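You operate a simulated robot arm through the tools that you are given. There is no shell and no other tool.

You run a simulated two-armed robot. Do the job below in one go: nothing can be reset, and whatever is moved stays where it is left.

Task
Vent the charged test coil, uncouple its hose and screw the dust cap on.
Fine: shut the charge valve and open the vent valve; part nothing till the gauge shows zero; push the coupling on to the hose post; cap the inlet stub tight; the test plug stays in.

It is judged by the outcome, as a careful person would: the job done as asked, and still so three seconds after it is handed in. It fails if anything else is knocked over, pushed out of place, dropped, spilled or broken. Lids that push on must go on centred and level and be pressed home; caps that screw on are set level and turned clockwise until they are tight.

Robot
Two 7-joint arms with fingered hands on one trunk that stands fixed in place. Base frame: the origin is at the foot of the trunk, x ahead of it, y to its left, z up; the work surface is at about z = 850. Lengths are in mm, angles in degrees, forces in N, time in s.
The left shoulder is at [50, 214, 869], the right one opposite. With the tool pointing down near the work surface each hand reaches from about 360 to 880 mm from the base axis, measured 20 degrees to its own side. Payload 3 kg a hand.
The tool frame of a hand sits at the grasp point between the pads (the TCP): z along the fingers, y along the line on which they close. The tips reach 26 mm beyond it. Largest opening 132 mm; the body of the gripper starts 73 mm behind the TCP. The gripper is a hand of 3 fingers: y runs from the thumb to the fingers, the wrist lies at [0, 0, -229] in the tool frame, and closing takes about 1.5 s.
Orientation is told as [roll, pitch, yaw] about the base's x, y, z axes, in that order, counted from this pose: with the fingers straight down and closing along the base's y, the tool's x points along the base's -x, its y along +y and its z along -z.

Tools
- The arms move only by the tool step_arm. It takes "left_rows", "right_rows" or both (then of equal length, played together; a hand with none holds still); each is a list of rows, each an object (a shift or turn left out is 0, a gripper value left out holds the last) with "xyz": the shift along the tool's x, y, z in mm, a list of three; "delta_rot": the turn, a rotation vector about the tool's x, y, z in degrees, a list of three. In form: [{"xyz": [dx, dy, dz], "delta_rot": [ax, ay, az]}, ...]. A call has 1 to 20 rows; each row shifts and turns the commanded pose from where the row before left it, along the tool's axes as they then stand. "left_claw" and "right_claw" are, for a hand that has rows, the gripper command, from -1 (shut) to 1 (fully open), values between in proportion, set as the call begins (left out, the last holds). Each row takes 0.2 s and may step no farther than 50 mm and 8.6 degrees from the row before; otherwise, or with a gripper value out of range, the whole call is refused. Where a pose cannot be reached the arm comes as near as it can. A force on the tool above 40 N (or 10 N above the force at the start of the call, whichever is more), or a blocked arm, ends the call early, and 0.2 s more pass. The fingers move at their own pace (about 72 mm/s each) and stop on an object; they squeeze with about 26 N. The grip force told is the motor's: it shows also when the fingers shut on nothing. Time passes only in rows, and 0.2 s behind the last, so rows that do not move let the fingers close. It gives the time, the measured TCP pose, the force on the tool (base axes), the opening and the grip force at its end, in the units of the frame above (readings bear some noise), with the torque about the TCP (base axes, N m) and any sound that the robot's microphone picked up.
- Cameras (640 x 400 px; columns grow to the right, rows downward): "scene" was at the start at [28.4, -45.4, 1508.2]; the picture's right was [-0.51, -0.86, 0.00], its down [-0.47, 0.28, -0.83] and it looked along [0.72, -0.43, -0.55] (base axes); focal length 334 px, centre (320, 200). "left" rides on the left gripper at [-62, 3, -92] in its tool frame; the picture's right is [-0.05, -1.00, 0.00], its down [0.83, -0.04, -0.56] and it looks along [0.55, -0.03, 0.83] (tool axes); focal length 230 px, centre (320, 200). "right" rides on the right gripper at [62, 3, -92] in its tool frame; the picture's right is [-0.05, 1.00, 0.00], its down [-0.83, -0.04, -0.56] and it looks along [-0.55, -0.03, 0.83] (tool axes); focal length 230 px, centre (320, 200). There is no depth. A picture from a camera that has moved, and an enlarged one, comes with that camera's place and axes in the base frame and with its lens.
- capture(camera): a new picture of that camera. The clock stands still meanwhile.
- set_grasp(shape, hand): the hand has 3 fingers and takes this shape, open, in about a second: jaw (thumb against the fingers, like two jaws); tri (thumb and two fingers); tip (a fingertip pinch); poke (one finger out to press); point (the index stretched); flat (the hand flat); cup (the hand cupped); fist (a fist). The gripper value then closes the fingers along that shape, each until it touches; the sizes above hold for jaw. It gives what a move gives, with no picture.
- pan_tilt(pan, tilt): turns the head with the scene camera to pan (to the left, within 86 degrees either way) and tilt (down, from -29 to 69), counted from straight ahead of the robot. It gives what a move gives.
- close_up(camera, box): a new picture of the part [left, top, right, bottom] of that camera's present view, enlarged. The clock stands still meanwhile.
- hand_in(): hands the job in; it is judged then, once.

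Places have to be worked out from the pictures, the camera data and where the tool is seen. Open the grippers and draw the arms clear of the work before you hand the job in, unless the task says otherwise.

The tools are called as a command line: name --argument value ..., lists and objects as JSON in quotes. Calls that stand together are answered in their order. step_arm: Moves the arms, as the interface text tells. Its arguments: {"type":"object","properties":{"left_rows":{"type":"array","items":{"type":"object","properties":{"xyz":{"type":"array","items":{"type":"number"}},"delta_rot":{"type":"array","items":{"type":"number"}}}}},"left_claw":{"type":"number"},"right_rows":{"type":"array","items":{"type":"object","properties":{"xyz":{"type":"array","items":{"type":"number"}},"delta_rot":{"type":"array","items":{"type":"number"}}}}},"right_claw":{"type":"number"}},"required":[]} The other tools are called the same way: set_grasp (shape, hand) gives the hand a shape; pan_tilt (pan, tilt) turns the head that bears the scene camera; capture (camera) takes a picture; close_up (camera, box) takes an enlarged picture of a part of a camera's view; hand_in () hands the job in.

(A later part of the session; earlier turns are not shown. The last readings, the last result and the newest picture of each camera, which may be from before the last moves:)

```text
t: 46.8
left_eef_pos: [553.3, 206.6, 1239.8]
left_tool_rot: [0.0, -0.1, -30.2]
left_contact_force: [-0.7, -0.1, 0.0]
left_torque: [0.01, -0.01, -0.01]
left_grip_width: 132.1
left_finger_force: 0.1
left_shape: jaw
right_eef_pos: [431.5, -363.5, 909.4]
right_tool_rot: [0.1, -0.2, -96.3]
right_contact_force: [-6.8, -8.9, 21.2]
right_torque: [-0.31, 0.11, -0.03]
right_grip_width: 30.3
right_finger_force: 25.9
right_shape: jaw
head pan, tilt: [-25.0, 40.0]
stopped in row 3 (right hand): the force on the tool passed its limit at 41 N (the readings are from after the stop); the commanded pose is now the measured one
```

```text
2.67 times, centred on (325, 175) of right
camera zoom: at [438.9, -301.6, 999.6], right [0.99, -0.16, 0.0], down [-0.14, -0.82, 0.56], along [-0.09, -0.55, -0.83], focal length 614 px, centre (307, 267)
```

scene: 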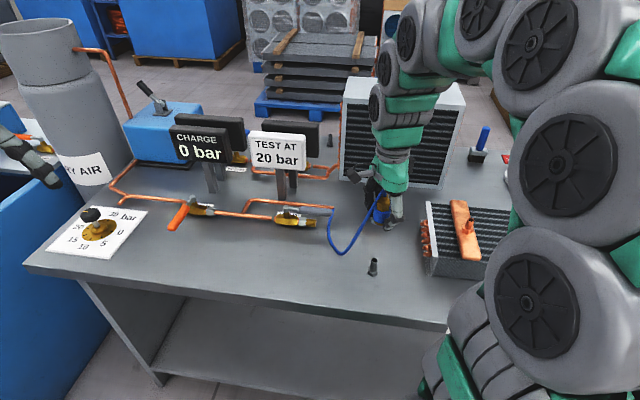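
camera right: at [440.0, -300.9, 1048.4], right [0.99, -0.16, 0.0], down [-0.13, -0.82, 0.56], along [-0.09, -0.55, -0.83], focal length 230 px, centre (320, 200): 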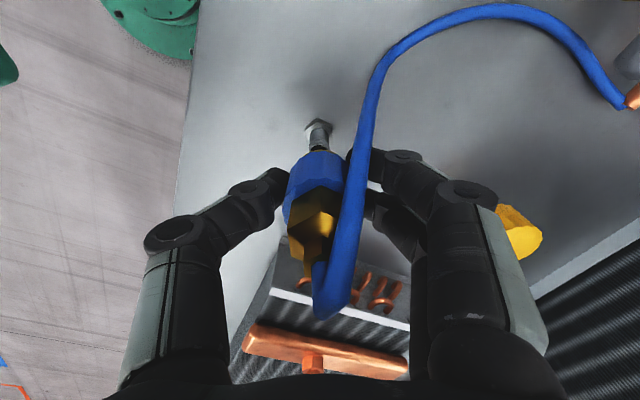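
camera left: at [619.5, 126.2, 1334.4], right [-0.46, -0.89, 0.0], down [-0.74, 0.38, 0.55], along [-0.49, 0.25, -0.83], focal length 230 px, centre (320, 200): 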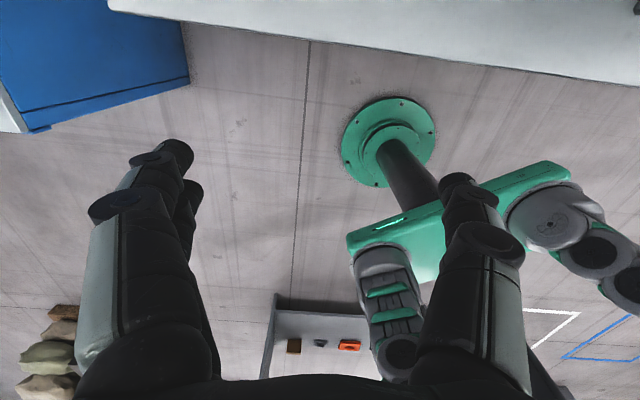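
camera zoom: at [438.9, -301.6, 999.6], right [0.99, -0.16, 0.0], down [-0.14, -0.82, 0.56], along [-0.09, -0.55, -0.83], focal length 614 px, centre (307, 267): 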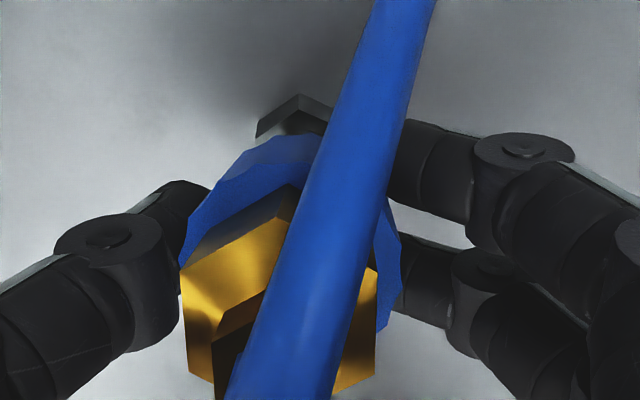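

The coupling is on the post but cocked slightly in the fingers: the side load shows the post sits a bit toward -x/-y of my grip. I ease up a touch and open the fingers partway so it can settle square on the post, then I'll re-grip it centred.

step_arm --right_rows '[{"xyz": [0, 0, -1.5]}, {}, {}]'

step_arm --right_rows '[{}, {}, {}, {}, {}]' --right_claw 0.1

close_up --camera "scene" --box '[330, 210, 430, 290]'

capture --camera "right"

```text
t: 47.6
left_eef_pos: [553.8, 206.9, 1239.4]
left_tool_rot: [0.0, -0.1, -30.2]
left_contact_force: [-0.8, -0.3, -0.2]
left_torque: [0.02, -0.02, -0.01]
left_grip_width: 131.9
left_finger_force: 0.0
left_shape: jaw
right_eef_pos: [431.6, -361.6, 910.9]
right_tool_rot: [0.1, -0.2, -96.4]
right_contact_force: [-5.4, -17.6, 12.2]
right_torque: [-0.44, 0.07, -0.02]
right_grip_width: 29.7
right_finger_force: 26.4
right_shape: jaw
head pan, tilt: [-25.0, 40.0]
```

```text
t: 48.8
left_eef_pos: [555.0, 207.7, 1239.2]
left_tool_rot: [0.1, 0.1, -30.3]
left_contact_force: [-0.9, -0.6, 0.4]
left_torque: [-0.03, 0.0, -0.02]
left_grip_width: 131.9
left_finger_force: 0.1
left_shape: jaw
right_eef_pos: [431.1, -362.3, 910.8]
right_tool_rot: [0.1, -0.1, -96.3]
right_contact_force: [0.1, -0.2, -0.2]
right_torque: [-0.01, 0.02, -0.02]
right_grip_width: 71.9
right_finger_force: 0.0
right_shape: jaw
head pan, tilt: [-25.0, 40.0]
```

```text
5.00 times, centred on (380, 250) of scene
camera zoom: at [29.1, -35.9, 1498.3], right [-0.42, -0.91, 0.0], down [-0.58, 0.27, -0.77], along [0.69, -0.32, -0.64], focal length 1670 px, centre (20, -50)
```

zoom: 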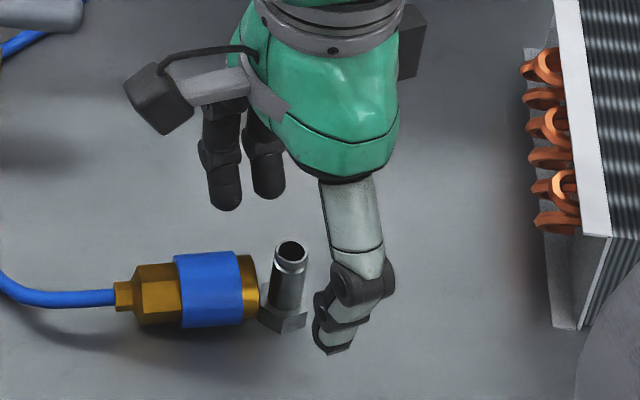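

```text
taken
camera right: at [439.0, -300.6, 1000.7], right [0.99, -0.16, 0.0], down [-0.13, -0.82, 0.56], along [-0.09, -0.55, -0.83], focal length 230 px, centre (320, 200)
```

right: 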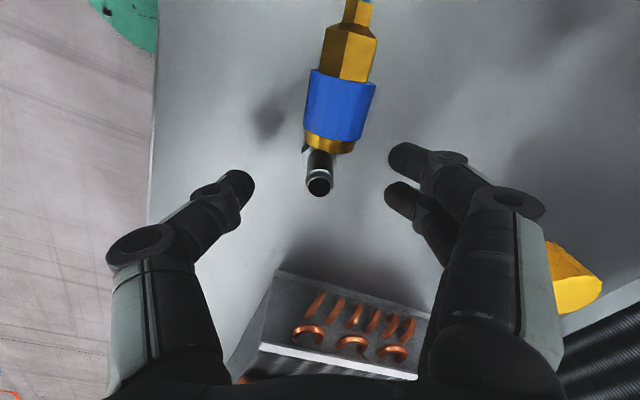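

The coupling slid off the post when released and now lies on the bench beside it, so it wasn't really home. I look closely at the coupling, post and fingers before picking it up again.

close_up --camera "right" --box '[260, 0, 420, 210]'

close_up --camera "scene" --box '[325, 220, 405, 290]'

capture --camera "scene"

```text
1.90 times, centred on (340, 105) of right
camera zoom: at [439.0, -300.6, 1000.7], right [0.99, -0.16, 0.0], down [-0.13, -0.82, 0.56], along [-0.09, -0.55, -0.83], focal length 438 px, centre (282, 381)
```

zoom: 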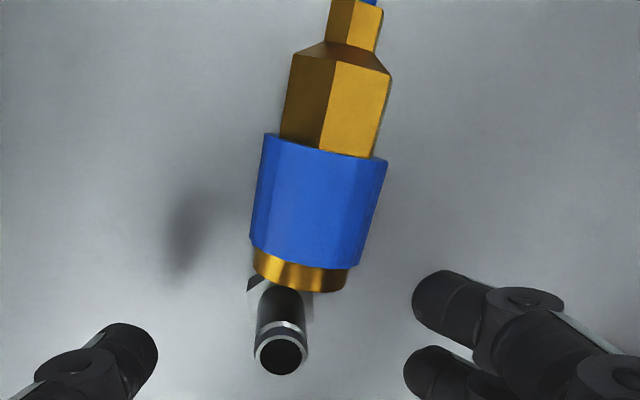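

```text
5.71 times, centred on (365, 255) of scene
camera zoom: at [29.1, -35.9, 1498.3], right [-0.42, -0.91, 0.0], down [-0.58, 0.27, -0.77], along [0.69, -0.32, -0.64], focal length 1909 px, centre (63, -114)
```

zoom: 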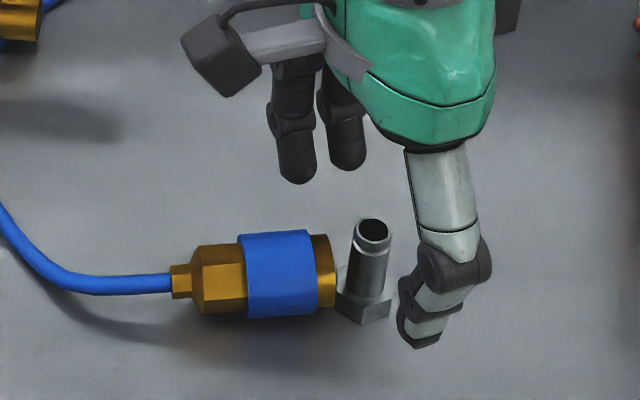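

```text
taken
```

scene: 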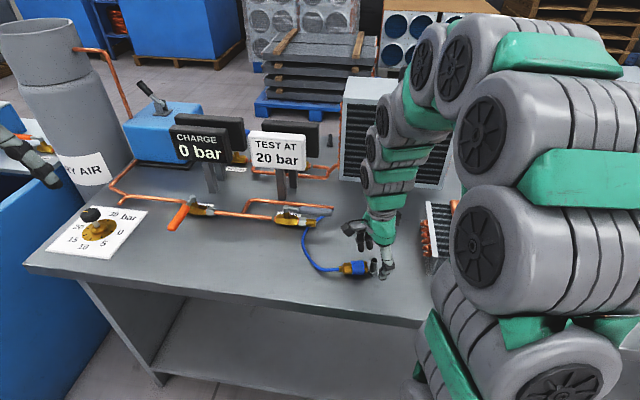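

The earlier slip came from a sideways offset of about 3.5 mm between coupling and TCP along bench-left. The coupling now lies at ≈(446,-329, z867) with its axis along (0.35,0.94), mouth by the post. I raise the hand, turn it to yaw -110 and tilt it 40° so I can pinch the collar and later roll it upright.

step_arm --right_rows '[{"xyz": [0, 0, -30]}, {"xyz": [0, 0, -40]}, {"xyz": [0, 0, -40]}, {"delta_rot": [0, 0, 7]}, {"delta_rot": [0, 0, 7.1]}, {"delta_rot": [0, -8, 0]}, {"delta_rot": [0, -8, 0]}, {"delta_rot": [0, -8, 0]}, {"delta_rot": [0, -8, 0]}, {"delta_rot": [0, -8, 0]}]'

capture --camera "scene"

capture --camera "right"

```text
t: 51.0
left_eef_pos: [554.3, 207.3, 1240.0]
left_tool_rot: [0.0, -0.1, -30.2]
left_contact_force: [-0.6, 0.2, 0.3]
left_torque: [0.0, 0.03, 0.0]
left_grip_width: 131.9
left_finger_force: 0.1
left_shape: jaw
right_eef_pos: [431.1, -361.6, 1021.0]
right_tool_rot: [0.3, -40.2, -110.5]
right_contact_force: [0.0, -0.6, 0.1]
right_torque: [0.03, 0.02, 0.0]
right_grip_width: 72.3
right_finger_force: 0.1
right_shape: jaw
head pan, tilt: [-25.0, 40.0]
```

```text
taken
```

scene: 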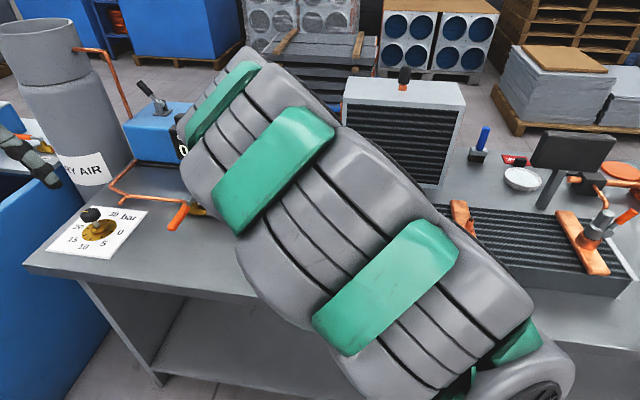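

```text
taken
camera right: at [469.8, -261.9, 1049.2], right [0.92, -0.38, 0.04], down [-0.14, -0.24, 0.96], along [-0.36, -0.89, -0.28], focal length 230 px, centre (320, 200)
```

right: 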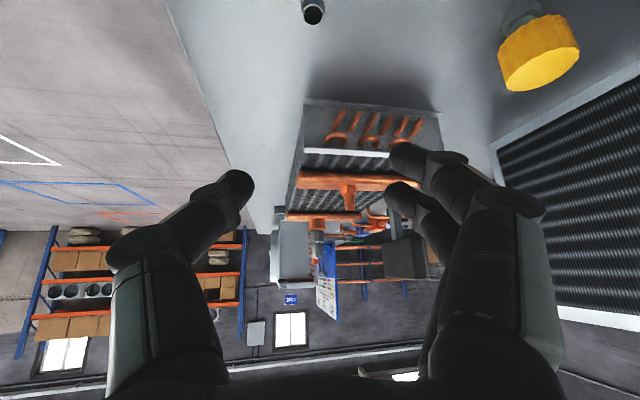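

The tilted pose is reachable. Before picking up I test in free air that the same hand can reach the final leaning pose (a +90° roll about the closing axis).

step_arm --right_rows '[{"delta_rot": [0, 8.2, 0]}, {"delta_rot": [0, 8.2, 0]}, {"delta_rot": [0, 8.2, 0]}, {"delta_rot": [0, 8.2, 0]}, {"delta_rot": [0, 8.2, 0]}, {"delta_rot": [0, 8.2, 0]}, {"delta_rot": [0, 8.2, 0]}, {"delta_rot": [0, 8.2, 0]}, {"delta_rot": [0, 8.2, 0]}, {"delta_rot": [0, 8.2, 0]}, {"delta_rot": [0, 8.0, 0]}]'

capture --camera "scene"

capture --camera "right"

```text
t: 53.4
left_eef_pos: [554.0, 207.8, 1239.5]
left_tool_rot: [0.0, 0.0, -30.2]
left_contact_force: [-1.1, -0.3, -0.7]
left_torque: [-0.02, 0.0, -0.02]
left_grip_width: 132.1
left_finger_force: 0.3
left_shape: jaw
right_eef_pos: [430.2, -361.2, 1021.1]
right_tool_rot: [0.4, 49.9, -109.9]
right_contact_force: [-0.8, 0.1, 0.1]
right_torque: [-0.02, -0.03, -0.01]
right_grip_width: 72.2
right_finger_force: 0.2
right_shape: jaw
head pan, tilt: [-25.0, 40.0]
```

```text
taken
```

scene: 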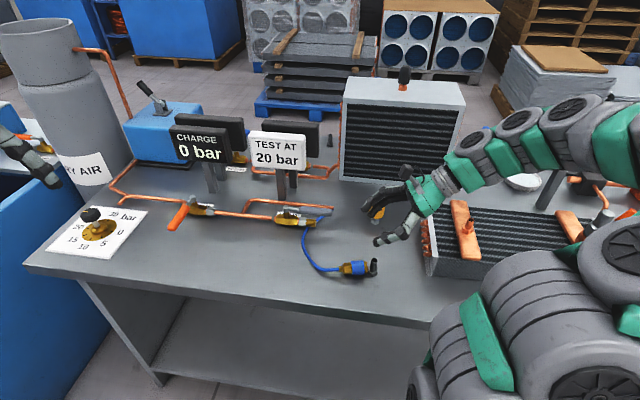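

```text
taken
camera right: at [420.6, -391.3, 1125.3], right [0.93, -0.38, -0.04], down [-0.37, -0.88, -0.28], along [0.07, 0.27, -0.96], focal length 230 px, centre (320, 200)
```

right: 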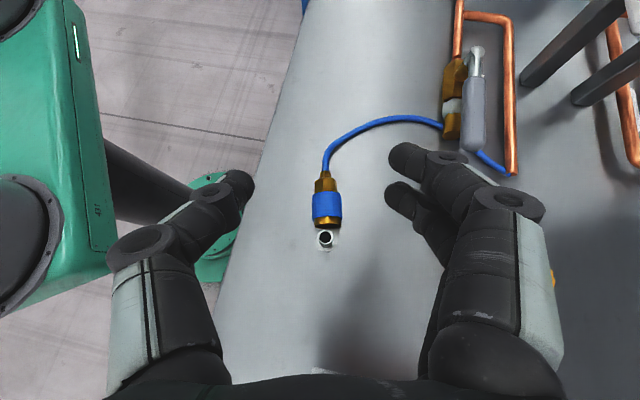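

The final leaning pose is reachable and its camera looks straight down on the post. I roll back to the pick-up tilt and move to above the lying collar.

step_arm --right_rows '[{"delta_rot": [0, -8.2, 0]}, {"delta_rot": [0, -8.2, 0]}, {"delta_rot": [0, -8.2, 0]}, {"delta_rot": [0, -8.2, 0]}, {"delta_rot": [0, -8.2, 0]}, {"delta_rot": [0, -8.2, 0]}, {"delta_rot": [0, -8.2, 0]}, {"delta_rot": [0, -8.2, 0]}, {"delta_rot": [0, -8.2, 0]}, {"delta_rot": [0, -8.2, 0]}, {"delta_rot": [0, -8.0, 0]}, {"xyz": [29.1, 1.2, 10.9]}, {"xyz": [29.1, 1.2, 10.9]}, {"xyz": [29.1, 1.2, 10.9]}, {}]'

capture --camera "right"

capture --camera "scene"

```text
t: 56.6
left_eef_pos: [553.3, 207.2, 1239.8]
left_tool_rot: [0.1, 0.0, -30.2]
left_contact_force: [0.3, 1.7, 0.6]
left_torque: [0.0, 0.0, 0.03]
left_grip_width: 131.9
left_finger_force: 0.0
left_shape: jaw
right_eef_pos: [449.8, -320.3, 938.1]
right_tool_rot: [0.3, -40.1, -110.4]
right_contact_force: [-0.9, 0.4, 0.6]
right_torque: [0.02, 0.02, 0.01]
right_grip_width: 72.3
right_finger_force: 0.0
right_shape: jaw
head pan, tilt: [-25.0, 40.0]
```

```text
taken
camera right: at [487.9, -222.0, 967.7], right [0.92, -0.38, 0.04], down [-0.14, -0.24, 0.96], along [-0.36, -0.89, -0.28], focal length 230 px, centre (320, 200)
```

right: 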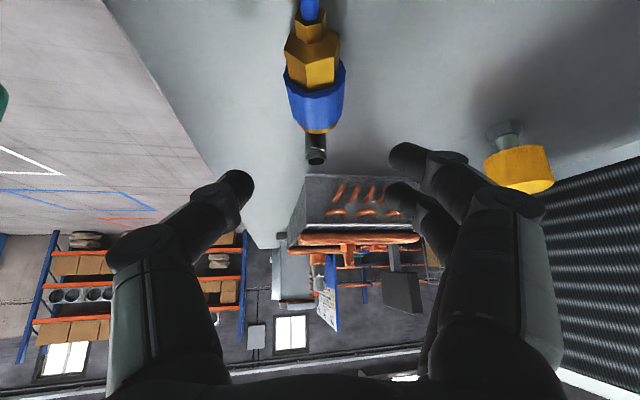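

```text
taken
```

scene: 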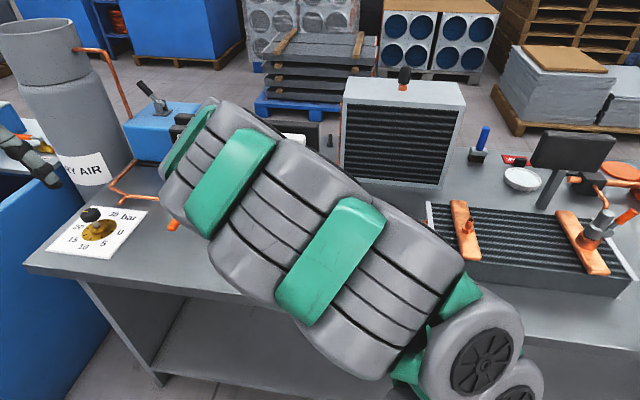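

Predicted and observed collar positions agree within about 2 mm, with the coupling centred between the fingers. I descend straight down in steps to z≈885.

step_arm --right_rows '[{"xyz": [11.4, -0.3, 13.5]}, {"xyz": [11.4, -0.2, 13.5]}, {"xyz": [11.3, 0, 13.5]}, {}]'

capture --camera "right"

```text
t: 57.6
left_eef_pos: [553.6, 207.4, 1240.2]
left_tool_rot: [0.0, -0.1, -30.2]
left_contact_force: [-0.4, -0.1, 0.2]
left_torque: [0.03, 0.01, 0.01]
left_grip_width: 131.9
left_finger_force: 0.0
left_shape: jaw
right_eef_pos: [449.7, -320.8, 885.7]
right_tool_rot: [0.3, -40.2, -110.5]
right_contact_force: [-0.8, -0.7, 1.5]
right_torque: [0.0, 0.02, 0.02]
right_grip_width: 72.0
right_finger_force: 0.1
right_shape: jaw
head pan, tilt: [-25.0, 40.0]
```

```text
taken
camera right: at [488.5, -220.7, 915.4], right [0.92, -0.38, 0.04], down [-0.14, -0.24, 0.96], along [-0.36, -0.89, -0.28], focal length 230 px, centre (320, 200)
```

right: 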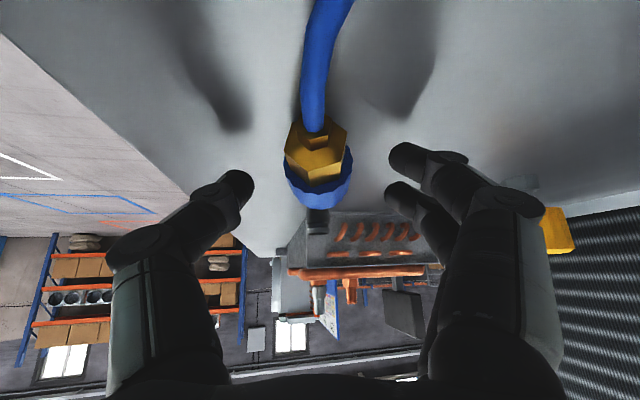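

The collar sits between the fingertips, about 20 mm beyond the TCP. I go 5 mm deeper and close on it.

step_arm --right_rows '[{"xyz": [4.5, -0.5, 2.5]}, {}]'

step_arm --right_rows '[{}, {}, {}, {}, {}, {}]' --right_claw -1

capture --camera "right"

```text
t: 58.2
left_eef_pos: [553.9, 206.6, 1240.5]
left_tool_rot: [0.0, 0.0, -30.1]
left_contact_force: [0.6, -0.1, 0.2]
left_torque: [0.02, 0.0, 0.0]
left_grip_width: 131.8
left_finger_force: 0.1
left_shape: jaw
right_eef_pos: [450.5, -318.3, 882.1]
right_tool_rot: [0.3, -40.1, -110.4]
right_contact_force: [0.0, 0.4, 0.1]
right_torque: [0.0, -0.02, -0.03]
right_grip_width: 72.1
right_finger_force: 0.0
right_shape: jaw
head pan, tilt: [-25.0, 40.0]
```

```text
t: 59.6
left_eef_pos: [553.6, 207.8, 1240.4]
left_tool_rot: [0.0, 0.0, -30.2]
left_contact_force: [-0.4, 0.3, -0.1]
left_torque: [-0.02, -0.03, 0.01]
left_grip_width: 132.0
left_finger_force: 0.0
left_shape: jaw
right_eef_pos: [449.4, -316.4, 881.0]
right_tool_rot: [0.2, -40.2, -110.5]
right_contact_force: [-0.4, -0.1, 1.0]
right_torque: [-0.03, 0.04, -0.01]
right_grip_width: 27.7
right_finger_force: 26.0
right_shape: jaw
head pan, tilt: [-25.0, 40.0]
```

```text
taken
camera right: at [488.7, -219.2, 910.6], right [0.92, -0.38, 0.04], down [-0.14, -0.24, 0.96], along [-0.36, -0.89, -0.28], focal length 230 px, centre (320, 200)
```

right: 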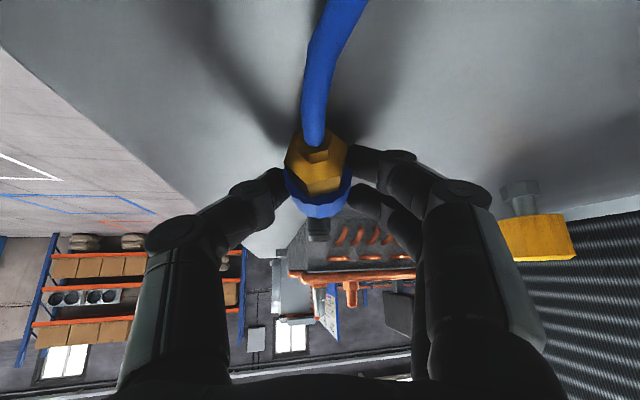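

The collar is gripped. I lift it away from the post, watching that it comes up with the hand.

step_arm --right_rows '[{"xyz": [-3.1, 0, -13.1]}, {"xyz": [-12, 0, -14.5]}, {"xyz": [-19.3, 0, -23]}, {"xyz": [-19.3, 0, -23]}, {"xyz": [-19.3, 0, -23]}, {"xyz": [-19.3, 0, -23]}]'

capture --camera "right"

```text
t: 61.0
left_eef_pos: [554.0, 206.4, 1240.1]
left_tool_rot: [0.0, 0.0, -30.2]
left_contact_force: [-0.1, -0.3, -0.4]
left_torque: [0.01, 0.01, 0.03]
left_grip_width: 132.0
left_finger_force: 0.1
left_shape: jaw
right_eef_pos: [453.2, -311.7, 1033.5]
right_tool_rot: [0.4, -40.1, -110.5]
right_contact_force: [-0.2, -0.6, -0.3]
right_torque: [-0.01, -0.01, 0.0]
right_grip_width: 27.5
right_finger_force: 26.4
right_shape: jaw
head pan, tilt: [-25.0, 40.0]
```

```text
taken
camera right: at [491.2, -214.0, 1062.5], right [0.92, -0.38, 0.04], down [-0.14, -0.24, 0.96], along [-0.36, -0.89, -0.28], focal length 230 px, centre (320, 200)
```

right: 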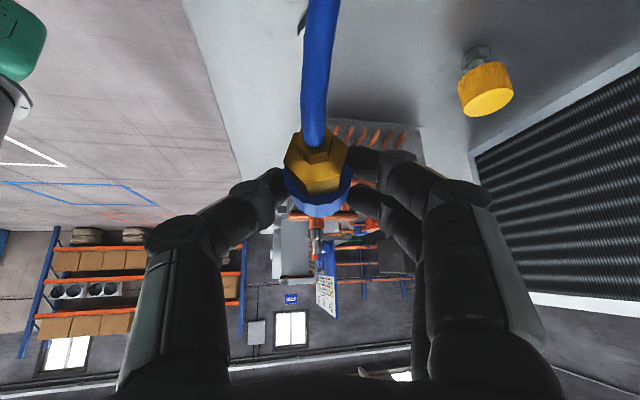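

The coupling is held firmly. I roll the hand +90° about the closing axis to bring the mouth down.

step_arm --right_rows '[{"delta_rot": [0, 8.2, 0]}, {"delta_rot": [0, 8.2, 0]}, {"delta_rot": [0, 8.2, 0]}, {"delta_rot": [0, 8.2, 0]}, {"delta_rot": [0, 8.2, 0]}, {"delta_rot": [0, 8.2, 0]}, {"delta_rot": [0, 8.2, 0]}, {"delta_rot": [0, 8.2, 0]}, {"delta_rot": [0, 8.2, 0]}, {"delta_rot": [0, 8.2, 0]}, {"delta_rot": [0, 8.0, 0]}]'

capture --camera "right"

capture --camera "scene"

close_up --camera "scene" --box '[320, 160, 450, 290]'

```text
t: 63.4
left_eef_pos: [555.1, 207.0, 1240.5]
left_tool_rot: [-0.1, 0.0, -30.3]
left_contact_force: [-0.4, 0.3, -0.1]
left_torque: [-0.02, 0.0, -0.02]
left_grip_width: 131.9
left_finger_force: 0.0
left_shape: jaw
right_eef_pos: [452.8, -312.1, 1031.0]
right_tool_rot: [0.3, 49.8, -110.2]
right_contact_force: [-0.2, 0.4, -1.7]
right_torque: [-0.02, 0.01, 0.0]
right_grip_width: 27.4
right_finger_force: 26.0
right_shape: jaw
head pan, tilt: [-25.0, 40.0]
```

```text
taken
camera right: at [442.5, -342.2, 1136.8], right [0.92, -0.38, -0.04], down [-0.37, -0.88, -0.28], along [0.07, 0.27, -0.96], focal length 230 px, centre (320, 200)
```

right: 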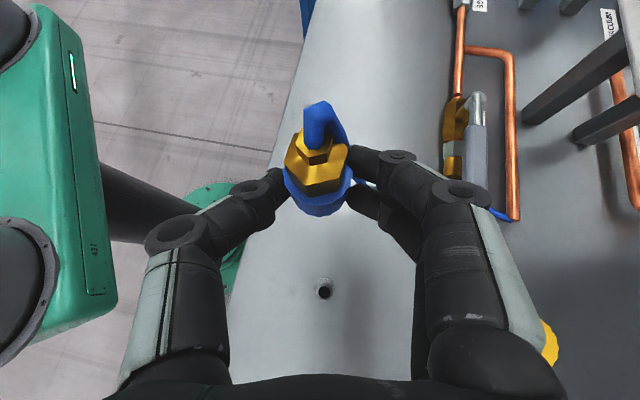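

```text
taken
```

scene: 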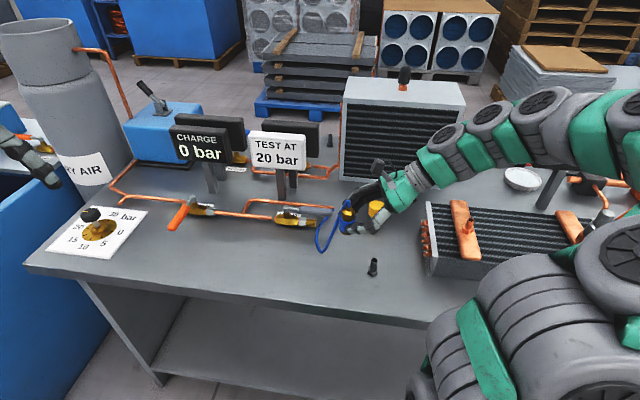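

```text
3.08 times, centred on (385, 225) of scene
camera zoom: at [29.2, -36.0, 1498.3], right [-0.42, -0.91, 0.0], down [-0.58, 0.27, -0.77], along [0.69, -0.32, -0.64], focal length 1028 px, centre (120, 123)
```

zoom: 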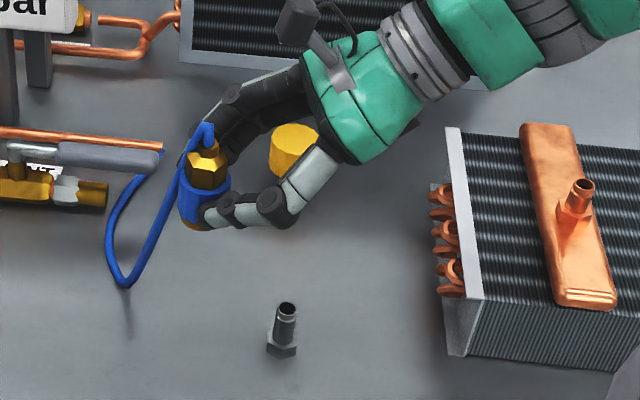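

The coupling is upright and in clear view. I zoom in to judge how vertical it is, in both cameras.

close_up --camera "scene" --box '[330, 190, 380, 240]'

close_up --camera "right" --box '[260, 80, 380, 320]'

```text
8.00 times, centred on (355, 215) of scene
camera zoom: at [29.2, -36.0, 1498.3], right [-0.42, -0.91, 0.0], down [-0.58, 0.27, -0.77], along [0.69, -0.32, -0.64], focal length 2672 px, centre (40, 80)
```

zoom: 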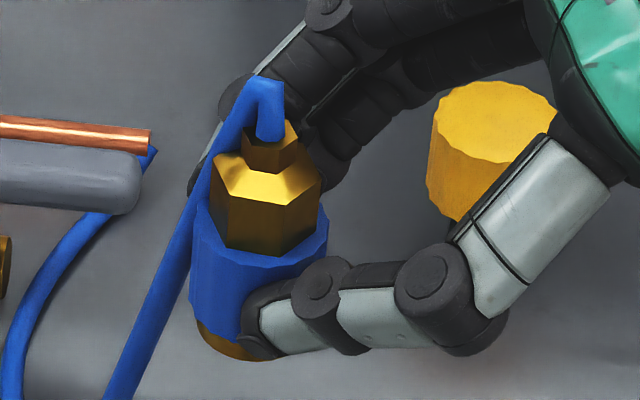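

```text
1.67 times, centred on (320, 200) of right
camera zoom: at [442.5, -342.2, 1136.8], right [0.92, -0.38, -0.04], down [-0.37, -0.88, -0.28], along [0.07, 0.27, -0.96], focal length 384 px, centre (320, 200)
```

zoom: 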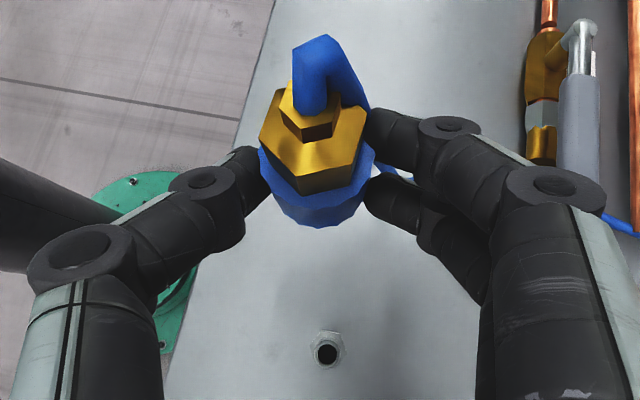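

The coupling is vertical to within about 2°, its axis about (+5.7,+12.8) mm from the TCP. I shift sideways so that axis lies over the post, staying high.

step_arm --right_rows '[{"xyz": [-22.2, -3.1, -26.2]}, {"xyz": [-22.2, -3.1, -26.3]}, {}, {"xyz": [-17.8, 0, 15.1]}, {"xyz": [-17.8, 0, 15.1]}, {}]'

close_up --camera "scene" --box '[330, 200, 430, 290]'

close_up --camera "right" --box '[260, 80, 380, 280]'

```text
t: 64.8
left_eef_pos: [553.2, 207.0, 1239.5]
left_tool_rot: [0.0, -0.1, -30.2]
left_contact_force: [-0.5, 0.6, 0.3]
left_torque: [0.0, -0.01, 0.02]
left_grip_width: 132.2
left_finger_force: 0.1
left_shape: jaw
right_eef_pos: [423.7, -372.9, 984.4]
right_tool_rot: [0.3, 49.8, -110.2]
right_contact_force: [-0.9, -0.6, -0.3]
right_torque: [-0.01, -0.01, 0.0]
right_grip_width: 26.9
right_finger_force: 26.2
right_shape: jaw
head pan, tilt: [-25.0, 40.0]
```

```text
4.44 times, centred on (380, 245) of scene
camera zoom: at [29.1, -35.9, 1498.3], right [-0.42, -0.91, 0.0], down [-0.58, 0.27, -0.77], along [0.69, -0.32, -0.64], focal length 1484 px, centre (53, 0)
```

zoom: 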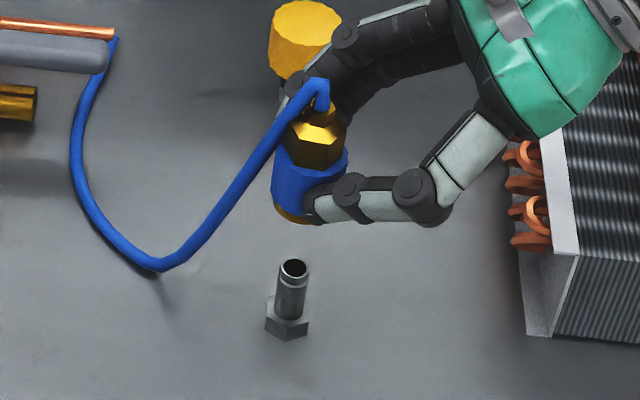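

```text
2.00 times, centred on (320, 180) of right
camera zoom: at [413.7, -403.4, 1089.2], right [0.92, -0.38, -0.04], down [-0.37, -0.89, -0.28], along [0.07, 0.27, -0.96], focal length 460 px, centre (320, 240)
```

zoom: 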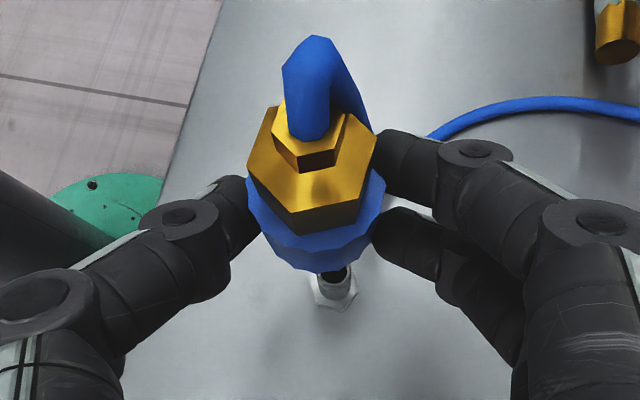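

The scene view puts the coupling over the post to within about 1 mm sideways. I zoom into the hand view to check the other direction.

close_up --camera "right" --box '[290, 170, 370, 240]'

close_up --camera "scene" --box '[355, 205, 415, 285]'

```text
5.71 times, centred on (330, 205) of right
camera zoom: at [413.7, -403.4, 1089.2], right [0.92, -0.38, -0.04], down [-0.37, -0.89, -0.28], along [0.07, 0.27, -0.96], focal length 1315 px, centre (263, 171)
```

zoom: 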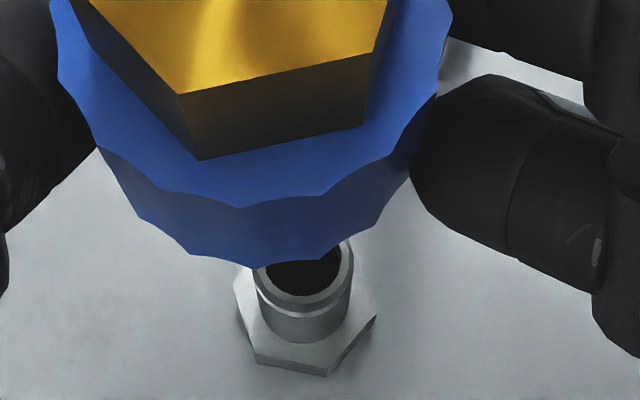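

```text
5.00 times, centred on (385, 245) of scene
camera zoom: at [29.1, -35.9, 1498.3], right [-0.42, -0.91, 0.0], down [-0.58, 0.27, -0.77], along [0.69, -0.32, -0.64], focal length 1670 px, centre (-5, -25)
```

zoom: 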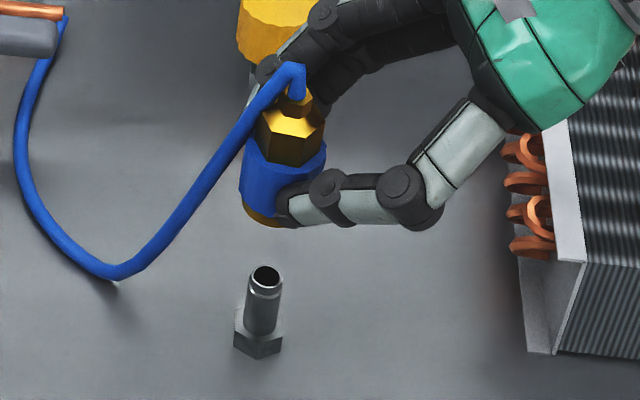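

The hand view shows the coupling about 3.3 mm off along the closing axis and about 2 mm along the other. I correct both and descend 28 mm to just above the post for a finer look.

step_arm --right_rows '[{"xyz": [-1.3, 3.3, -1.5]}, {}, {"xyz": [-10.7, 0, 9]}, {"xyz": [-10.7, 0, 9.1]}, {}]'

close_up --camera "right" --box '[280, 150, 370, 240]'

close_up --camera "scene" --box '[355, 215, 415, 285]'

```text
t: 66.0
left_eef_pos: [554.6, 207.4, 1240.3]
left_tool_rot: [0.1, 0.0, -30.2]
left_contact_force: [-0.8, -0.1, -0.2]
left_torque: [0.02, -0.02, -0.03]
left_grip_width: 132.0
left_finger_force: 0.2
left_shape: jaw
right_eef_pos: [424.6, -377.2, 956.6]
right_tool_rot: [0.2, 49.8, -110.2]
right_contact_force: [0.2, 0.4, -1.0]
right_torque: [-0.03, -0.02, 0.03]
right_grip_width: 27.1
right_finger_force: 26.1
right_shape: jaw
head pan, tilt: [-25.0, 40.0]
```

```text
4.44 times, centred on (325, 195) of right
camera zoom: at [415.0, -407.6, 1061.2], right [0.92, -0.38, -0.04], down [-0.37, -0.88, -0.28], along [0.07, 0.27, -0.96], focal length 1022 px, centre (298, 222)
```

zoom: 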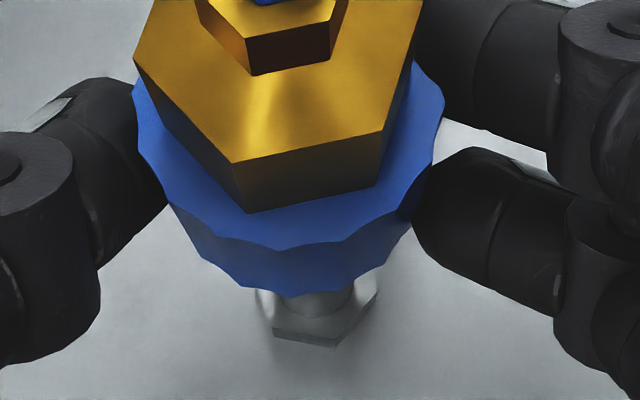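

```text
5.71 times, centred on (385, 250) of scene
camera zoom: at [29.1, -35.9, 1498.3], right [-0.42, -0.91, 0.0], down [-0.58, 0.27, -0.77], along [0.69, -0.32, -0.64], focal length 1909 px, centre (-51, -86)
```

zoom: 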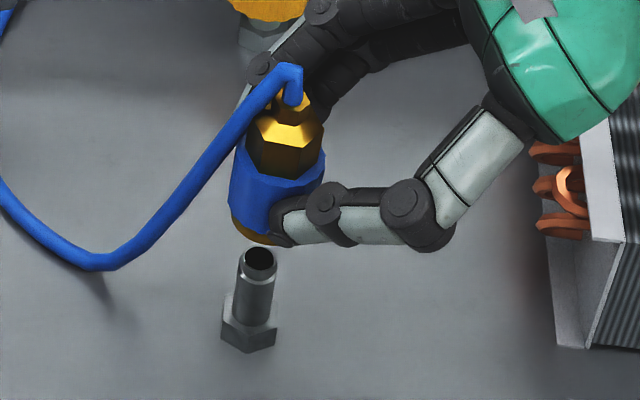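

Both views now agree: the mouth is within about 1.5 mm of the post and leans about 3°. I correct the lean and offset, then lower it to just above the post top.

step_arm --right_rows '[{"delta_rot": [0, -3, 0]}, {"xyz": [0.4, 0.8, 0.4]}, {"xyz": [-5.1, 0, 4.8]}, {"xyz": [-5.1, 0, 4.8]}, {}]'

close_up --camera "right" --box '[280, 150, 370, 240]'

close_up --camera "scene" --box '[355, 215, 415, 285]'

```text
t: 67.2
left_eef_pos: [554.3, 207.8, 1239.0]
left_tool_rot: [0.0, 0.0, -30.1]
left_contact_force: [0.0, -0.5, 0.4]
left_torque: [0.0, 0.01, -0.01]
left_grip_width: 131.9
left_finger_force: 0.0
left_shape: jaw
right_eef_pos: [426.2, -376.9, 942.8]
right_tool_rot: [0.2, 46.9, -110.2]
right_contact_force: [0.8, 0.4, 0.3]
right_torque: [-0.05, 0.05, 0.0]
right_grip_width: 27.2
right_finger_force: 25.9
right_shape: jaw
head pan, tilt: [-25.0, 40.0]
```

```text
4.44 times, centred on (325, 195) of right
camera zoom: at [418.1, -401.3, 1048.6], right [0.92, -0.38, -0.04], down [-0.38, -0.9, -0.23], along [0.05, 0.22, -0.97], focal length 1022 px, centre (298, 222)
```

zoom: 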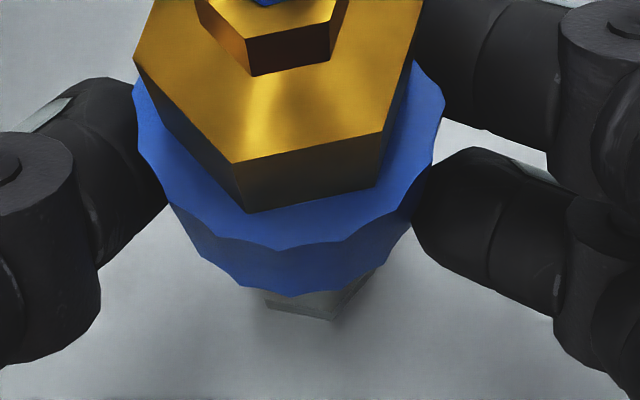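

```text
5.71 times, centred on (385, 250) of scene
camera zoom: at [29.2, -35.9, 1498.3], right [-0.42, -0.91, 0.0], down [-0.58, 0.27, -0.77], along [0.69, -0.32, -0.64], focal length 1909 px, centre (-51, -86)
```

zoom: 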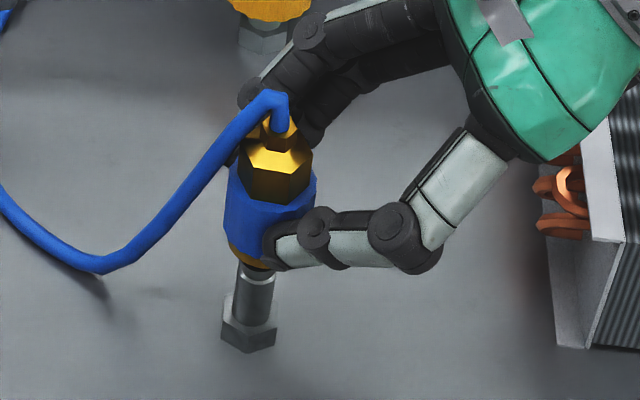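

The mouth lines up with the post top in both views. I lower in 3 mm steps and watch the force and tilt.

step_arm --right_rows '[{"xyz": [-2.2, 0, 2.05]}, {"xyz": [-2.2, 0, 2.05]}, {"xyz": [-2.2, 0, 2.05]}, {}]'

close_up --camera "scene" --box '[355, 215, 415, 285]'

close_up --camera "right" --box '[280, 150, 370, 240]'

```text
t: 68.2
left_eef_pos: [553.9, 207.0, 1239.5]
left_tool_rot: [0.0, 0.0, -30.3]
left_contact_force: [-0.1, -0.4, 1.1]
left_torque: [0.03, -0.02, -0.02]
left_grip_width: 131.8
left_finger_force: 0.1
left_shape: jaw
right_eef_pos: [425.3, -377.0, 934.1]
right_tool_rot: [0.3, 47.0, -110.2]
right_contact_force: [0.0, 0.1, -1.4]
right_torque: [0.02, -0.04, 0.01]
right_grip_width: 27.0
right_finger_force: 26.2
right_shape: jaw
head pan, tilt: [-25.0, 40.0]
```

```text
5.71 times, centred on (385, 250) of scene
camera zoom: at [29.2, -35.9, 1498.3], right [-0.42, -0.91, 0.0], down [-0.58, 0.27, -0.77], along [0.69, -0.32, -0.64], focal length 1909 px, centre (-51, -86)
```

zoom: 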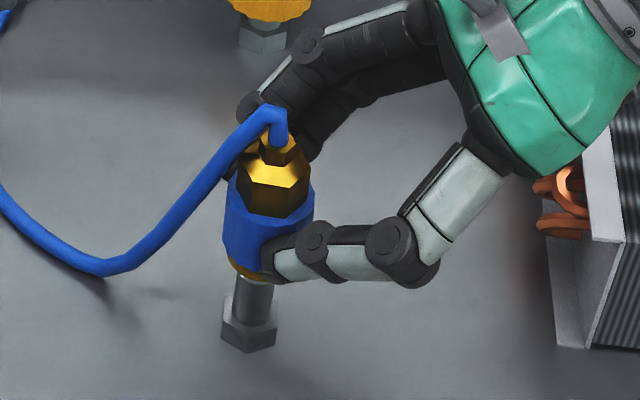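

```text
4.44 times, centred on (325, 195) of right
camera zoom: at [418.1, -401.6, 1040.4], right [0.92, -0.38, -0.03], down [-0.38, -0.9, -0.23], along [0.06, 0.22, -0.97], focal length 1022 px, centre (298, 222)
```

zoom: 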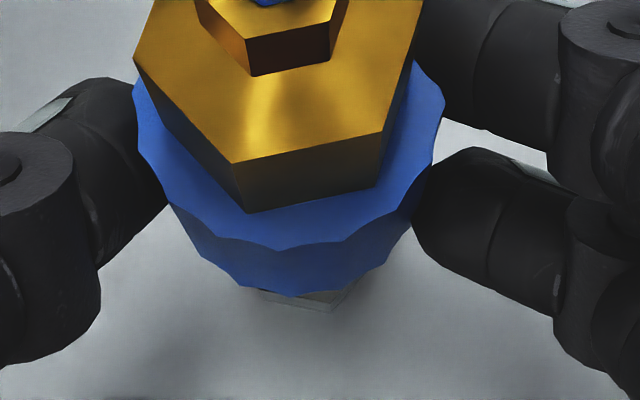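

No force and no tilt change, and the post rim is now inside the mouth. I continue down 9 mm.

step_arm --right_rows '[{"xyz": [-2.2, 0, 2.05]}, {"xyz": [-2.2, 0, 2.05]}, {"xyz": [-2.2, 0, 2.05]}, {}]'

close_up --camera "scene" --box '[355, 215, 415, 285]'

close_up --camera "right" --box '[280, 150, 370, 240]'

```text
t: 69.2
left_eef_pos: [554.3, 207.9, 1239.5]
left_tool_rot: [0.0, 0.0, -30.1]
left_contact_force: [0.2, 0.2, -0.7]
left_torque: [0.0, 0.0, 0.04]
left_grip_width: 131.9
left_finger_force: 0.1
left_shape: jaw
right_eef_pos: [426.1, -377.0, 926.1]
right_tool_rot: [0.2, 46.8, -110.2]
right_contact_force: [-0.4, 0.6, -1.3]
right_torque: [0.04, 0.01, 0.03]
right_grip_width: 27.2
right_finger_force: 25.8
right_shape: jaw
head pan, tilt: [-25.0, 40.0]
```

```text
5.71 times, centred on (385, 250) of scene
camera zoom: at [29.2, -35.9, 1498.3], right [-0.42, -0.91, 0.0], down [-0.58, 0.27, -0.77], along [0.69, -0.32, -0.64], focal length 1909 px, centre (-51, -86)
```

zoom: 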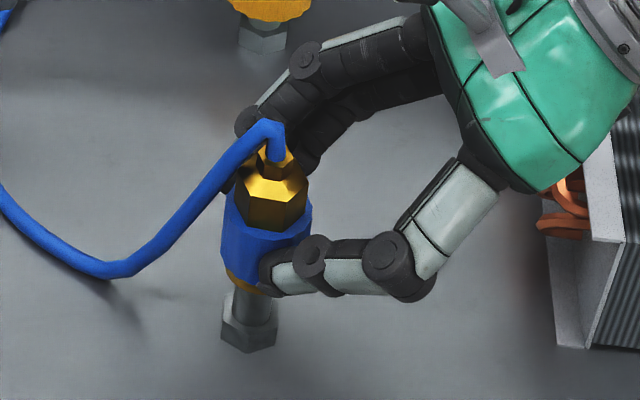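

```text
4.44 times, centred on (325, 195) of right
camera zoom: at [418.2, -401.8, 1032.0], right [0.92, -0.38, -0.03], down [-0.38, -0.9, -0.23], along [0.06, 0.22, -0.97], focal length 1022 px, centre (298, 222)
```

zoom: 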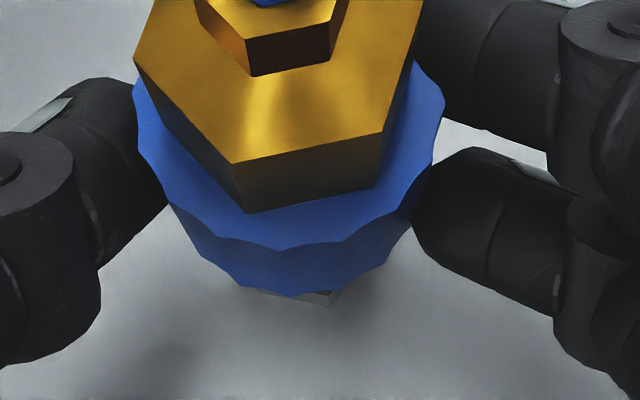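

Still free of contact, about 11 mm engaged. I continue down in 2 mm steps until it meets a stop.

step_arm --right_rows '[{"xyz": [-1.46, 0, 1.37]}, {"xyz": [-1.46, 0, 1.37]}, {"xyz": [-1.46, 0, 1.37]}, {}]'

close_up --camera "scene" --box '[355, 215, 415, 285]'

close_up --camera "right" --box '[280, 150, 370, 240]'

```text
t: 70.2
left_eef_pos: [553.2, 206.9, 1240.6]
left_tool_rot: [0.0, 0.1, -30.2]
left_contact_force: [0.4, -0.4, 0.6]
left_torque: [-0.02, -0.02, 0.05]
left_grip_width: 131.8
left_finger_force: 0.1
left_shape: jaw
right_eef_pos: [426.7, -377.0, 920.7]
right_tool_rot: [0.4, 47.0, -110.2]
right_contact_force: [-0.7, 1.5, -0.3]
right_torque: [0.03, 0.02, -0.02]
right_grip_width: 26.8
right_finger_force: 25.6
right_shape: jaw
head pan, tilt: [-25.0, 40.0]
```

```text
5.71 times, centred on (385, 250) of scene
camera zoom: at [29.2, -35.9, 1498.3], right [-0.42, -0.91, 0.0], down [-0.58, 0.27, -0.77], along [0.69, -0.32, -0.64], focal length 1909 px, centre (-51, -86)
```

zoom: 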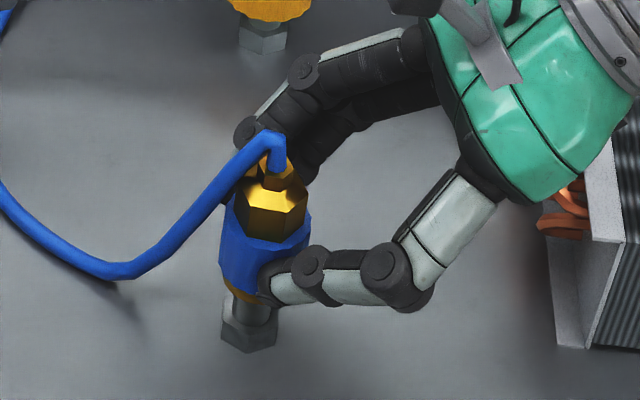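

```text
4.44 times, centred on (325, 195) of right
camera zoom: at [418.1, -401.9, 1025.8], right [0.92, -0.38, -0.03], down [-0.38, -0.9, -0.23], along [0.06, 0.22, -0.97], focal length 1022 px, centre (298, 222)
```

zoom: 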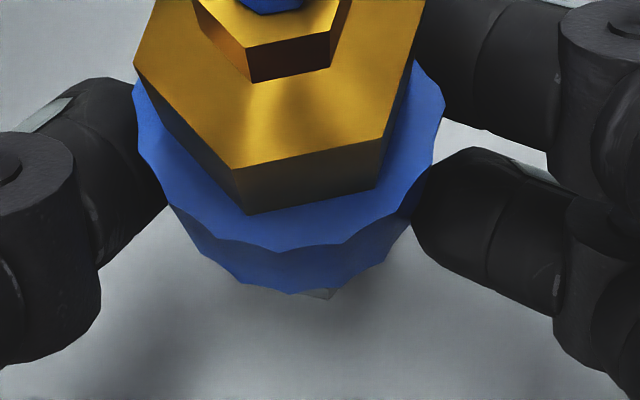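

A tiny side load (1.5 N toward +y) and a slight lean show the coupling about 1 mm too far to -a. I shift +0.8 mm and keep lowering.

step_arm --right_rows '[{"xyz": [0.55, 0, 0.58]}, {"xyz": [-1.46, 0, 1.37]}, {"xyz": [-1.46, 0, 1.37]}, {}]'

close_up --camera "scene" --box '[355, 215, 415, 285]'

close_up --camera "right" --box '[280, 150, 370, 240]'

```text
t: 71.2
left_eef_pos: [554.4, 207.8, 1239.7]
left_tool_rot: [0.0, 0.0, -30.2]
left_contact_force: [0.9, 0.9, -0.3]
left_torque: [0.05, -0.02, 0.01]
left_grip_width: 131.9
left_finger_force: 0.0
left_shape: jaw
right_eef_pos: [424.8, -376.0, 916.6]
right_tool_rot: [0.4, 47.0, -110.2]
right_contact_force: [0.2, 0.4, -0.1]
right_torque: [-0.01, -0.03, 0.03]
right_grip_width: 27.1
right_finger_force: 25.8
right_shape: jaw
head pan, tilt: [-25.0, 40.0]
```

```text
5.71 times, centred on (385, 250) of scene
camera zoom: at [29.1, -35.9, 1498.3], right [-0.42, -0.91, 0.0], down [-0.58, 0.27, -0.77], along [0.69, -0.32, -0.64], focal length 1909 px, centre (-51, -86)
```

zoom: 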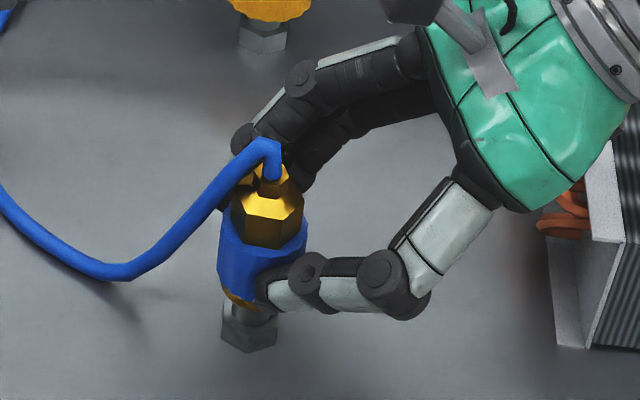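

```text
4.44 times, centred on (325, 195) of right
camera zoom: at [418.1, -401.0, 1022.1], right [0.92, -0.38, -0.03], down [-0.38, -0.9, -0.23], along [0.06, 0.22, -0.97], focal length 1022 px, centre (298, 222)
```

zoom: 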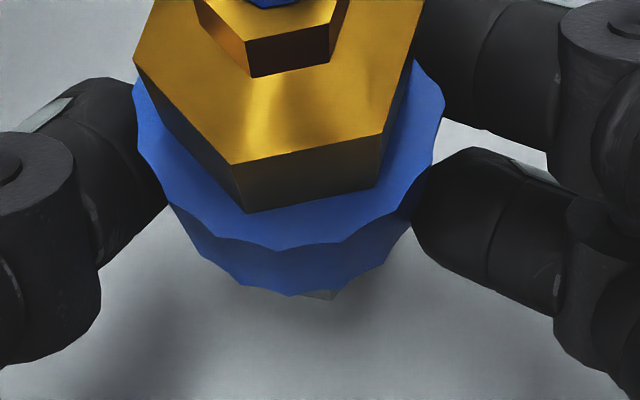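

The load vanished and the lean recovered, so the post is properly in the bore. I continue down to find the seat.

step_arm --right_rows '[{"xyz": [-1.46, 0, 1.37]}, {"xyz": [-1.46, 0, 1.37]}, {"xyz": [-1.46, 0, 1.37]}, {}]'

close_up --camera "scene" --box '[355, 215, 415, 285]'

close_up --camera "right" --box '[280, 150, 370, 240]'

```text
t: 72.0
left_eef_pos: [554.4, 207.2, 1240.6]
left_tool_rot: [-0.1, 0.0, -30.3]
left_contact_force: [-0.6, -0.4, 0.3]
left_torque: [-0.02, -0.04, 0.03]
left_grip_width: 131.4
left_finger_force: 0.0
left_shape: jaw
right_eef_pos: [426.3, -376.7, 912.7]
right_tool_rot: [0.5, 47.2, -110.3]
right_contact_force: [-4.6, -4.8, 20.1]
right_torque: [0.22, -0.01, 0.08]
right_grip_width: 28.8
right_finger_force: 26.2
right_shape: jaw
head pan, tilt: [-25.0, 40.0]
stopped in row 3 (right hand): the force on the tool passed its limit at 43 N (the readings are from after the stop); the commanded pose is now the measured one
```

```text
5.71 times, centred on (385, 250) of scene
camera zoom: at [28.9, -35.9, 1498.3], right [-0.42, -0.91, 0.0], down [-0.58, 0.27, -0.77], along [0.69, -0.32, -0.64], focal length 1909 px, centre (-51, -86)
```

zoom: 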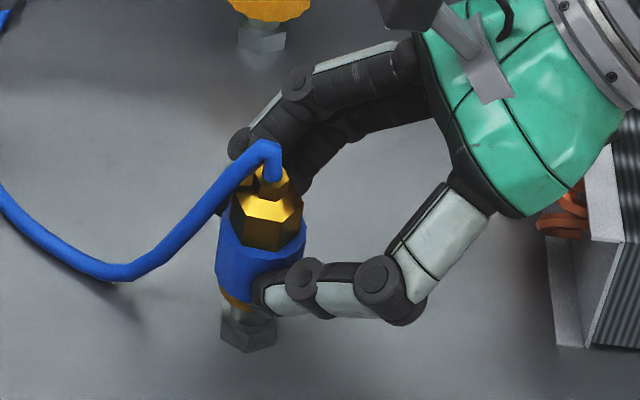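

```text
4.44 times, centred on (325, 195) of right
camera zoom: at [418.5, -400.9, 1018.7], right [0.92, -0.38, -0.03], down [-0.38, -0.9, -0.23], along [0.06, 0.23, -0.97], focal length 1022 px, centre (298, 222)
```

zoom: 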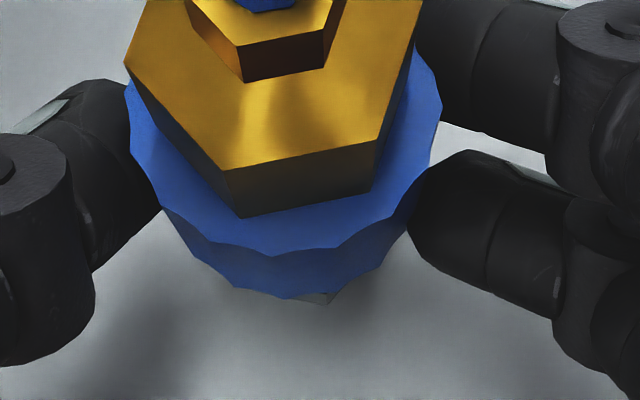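

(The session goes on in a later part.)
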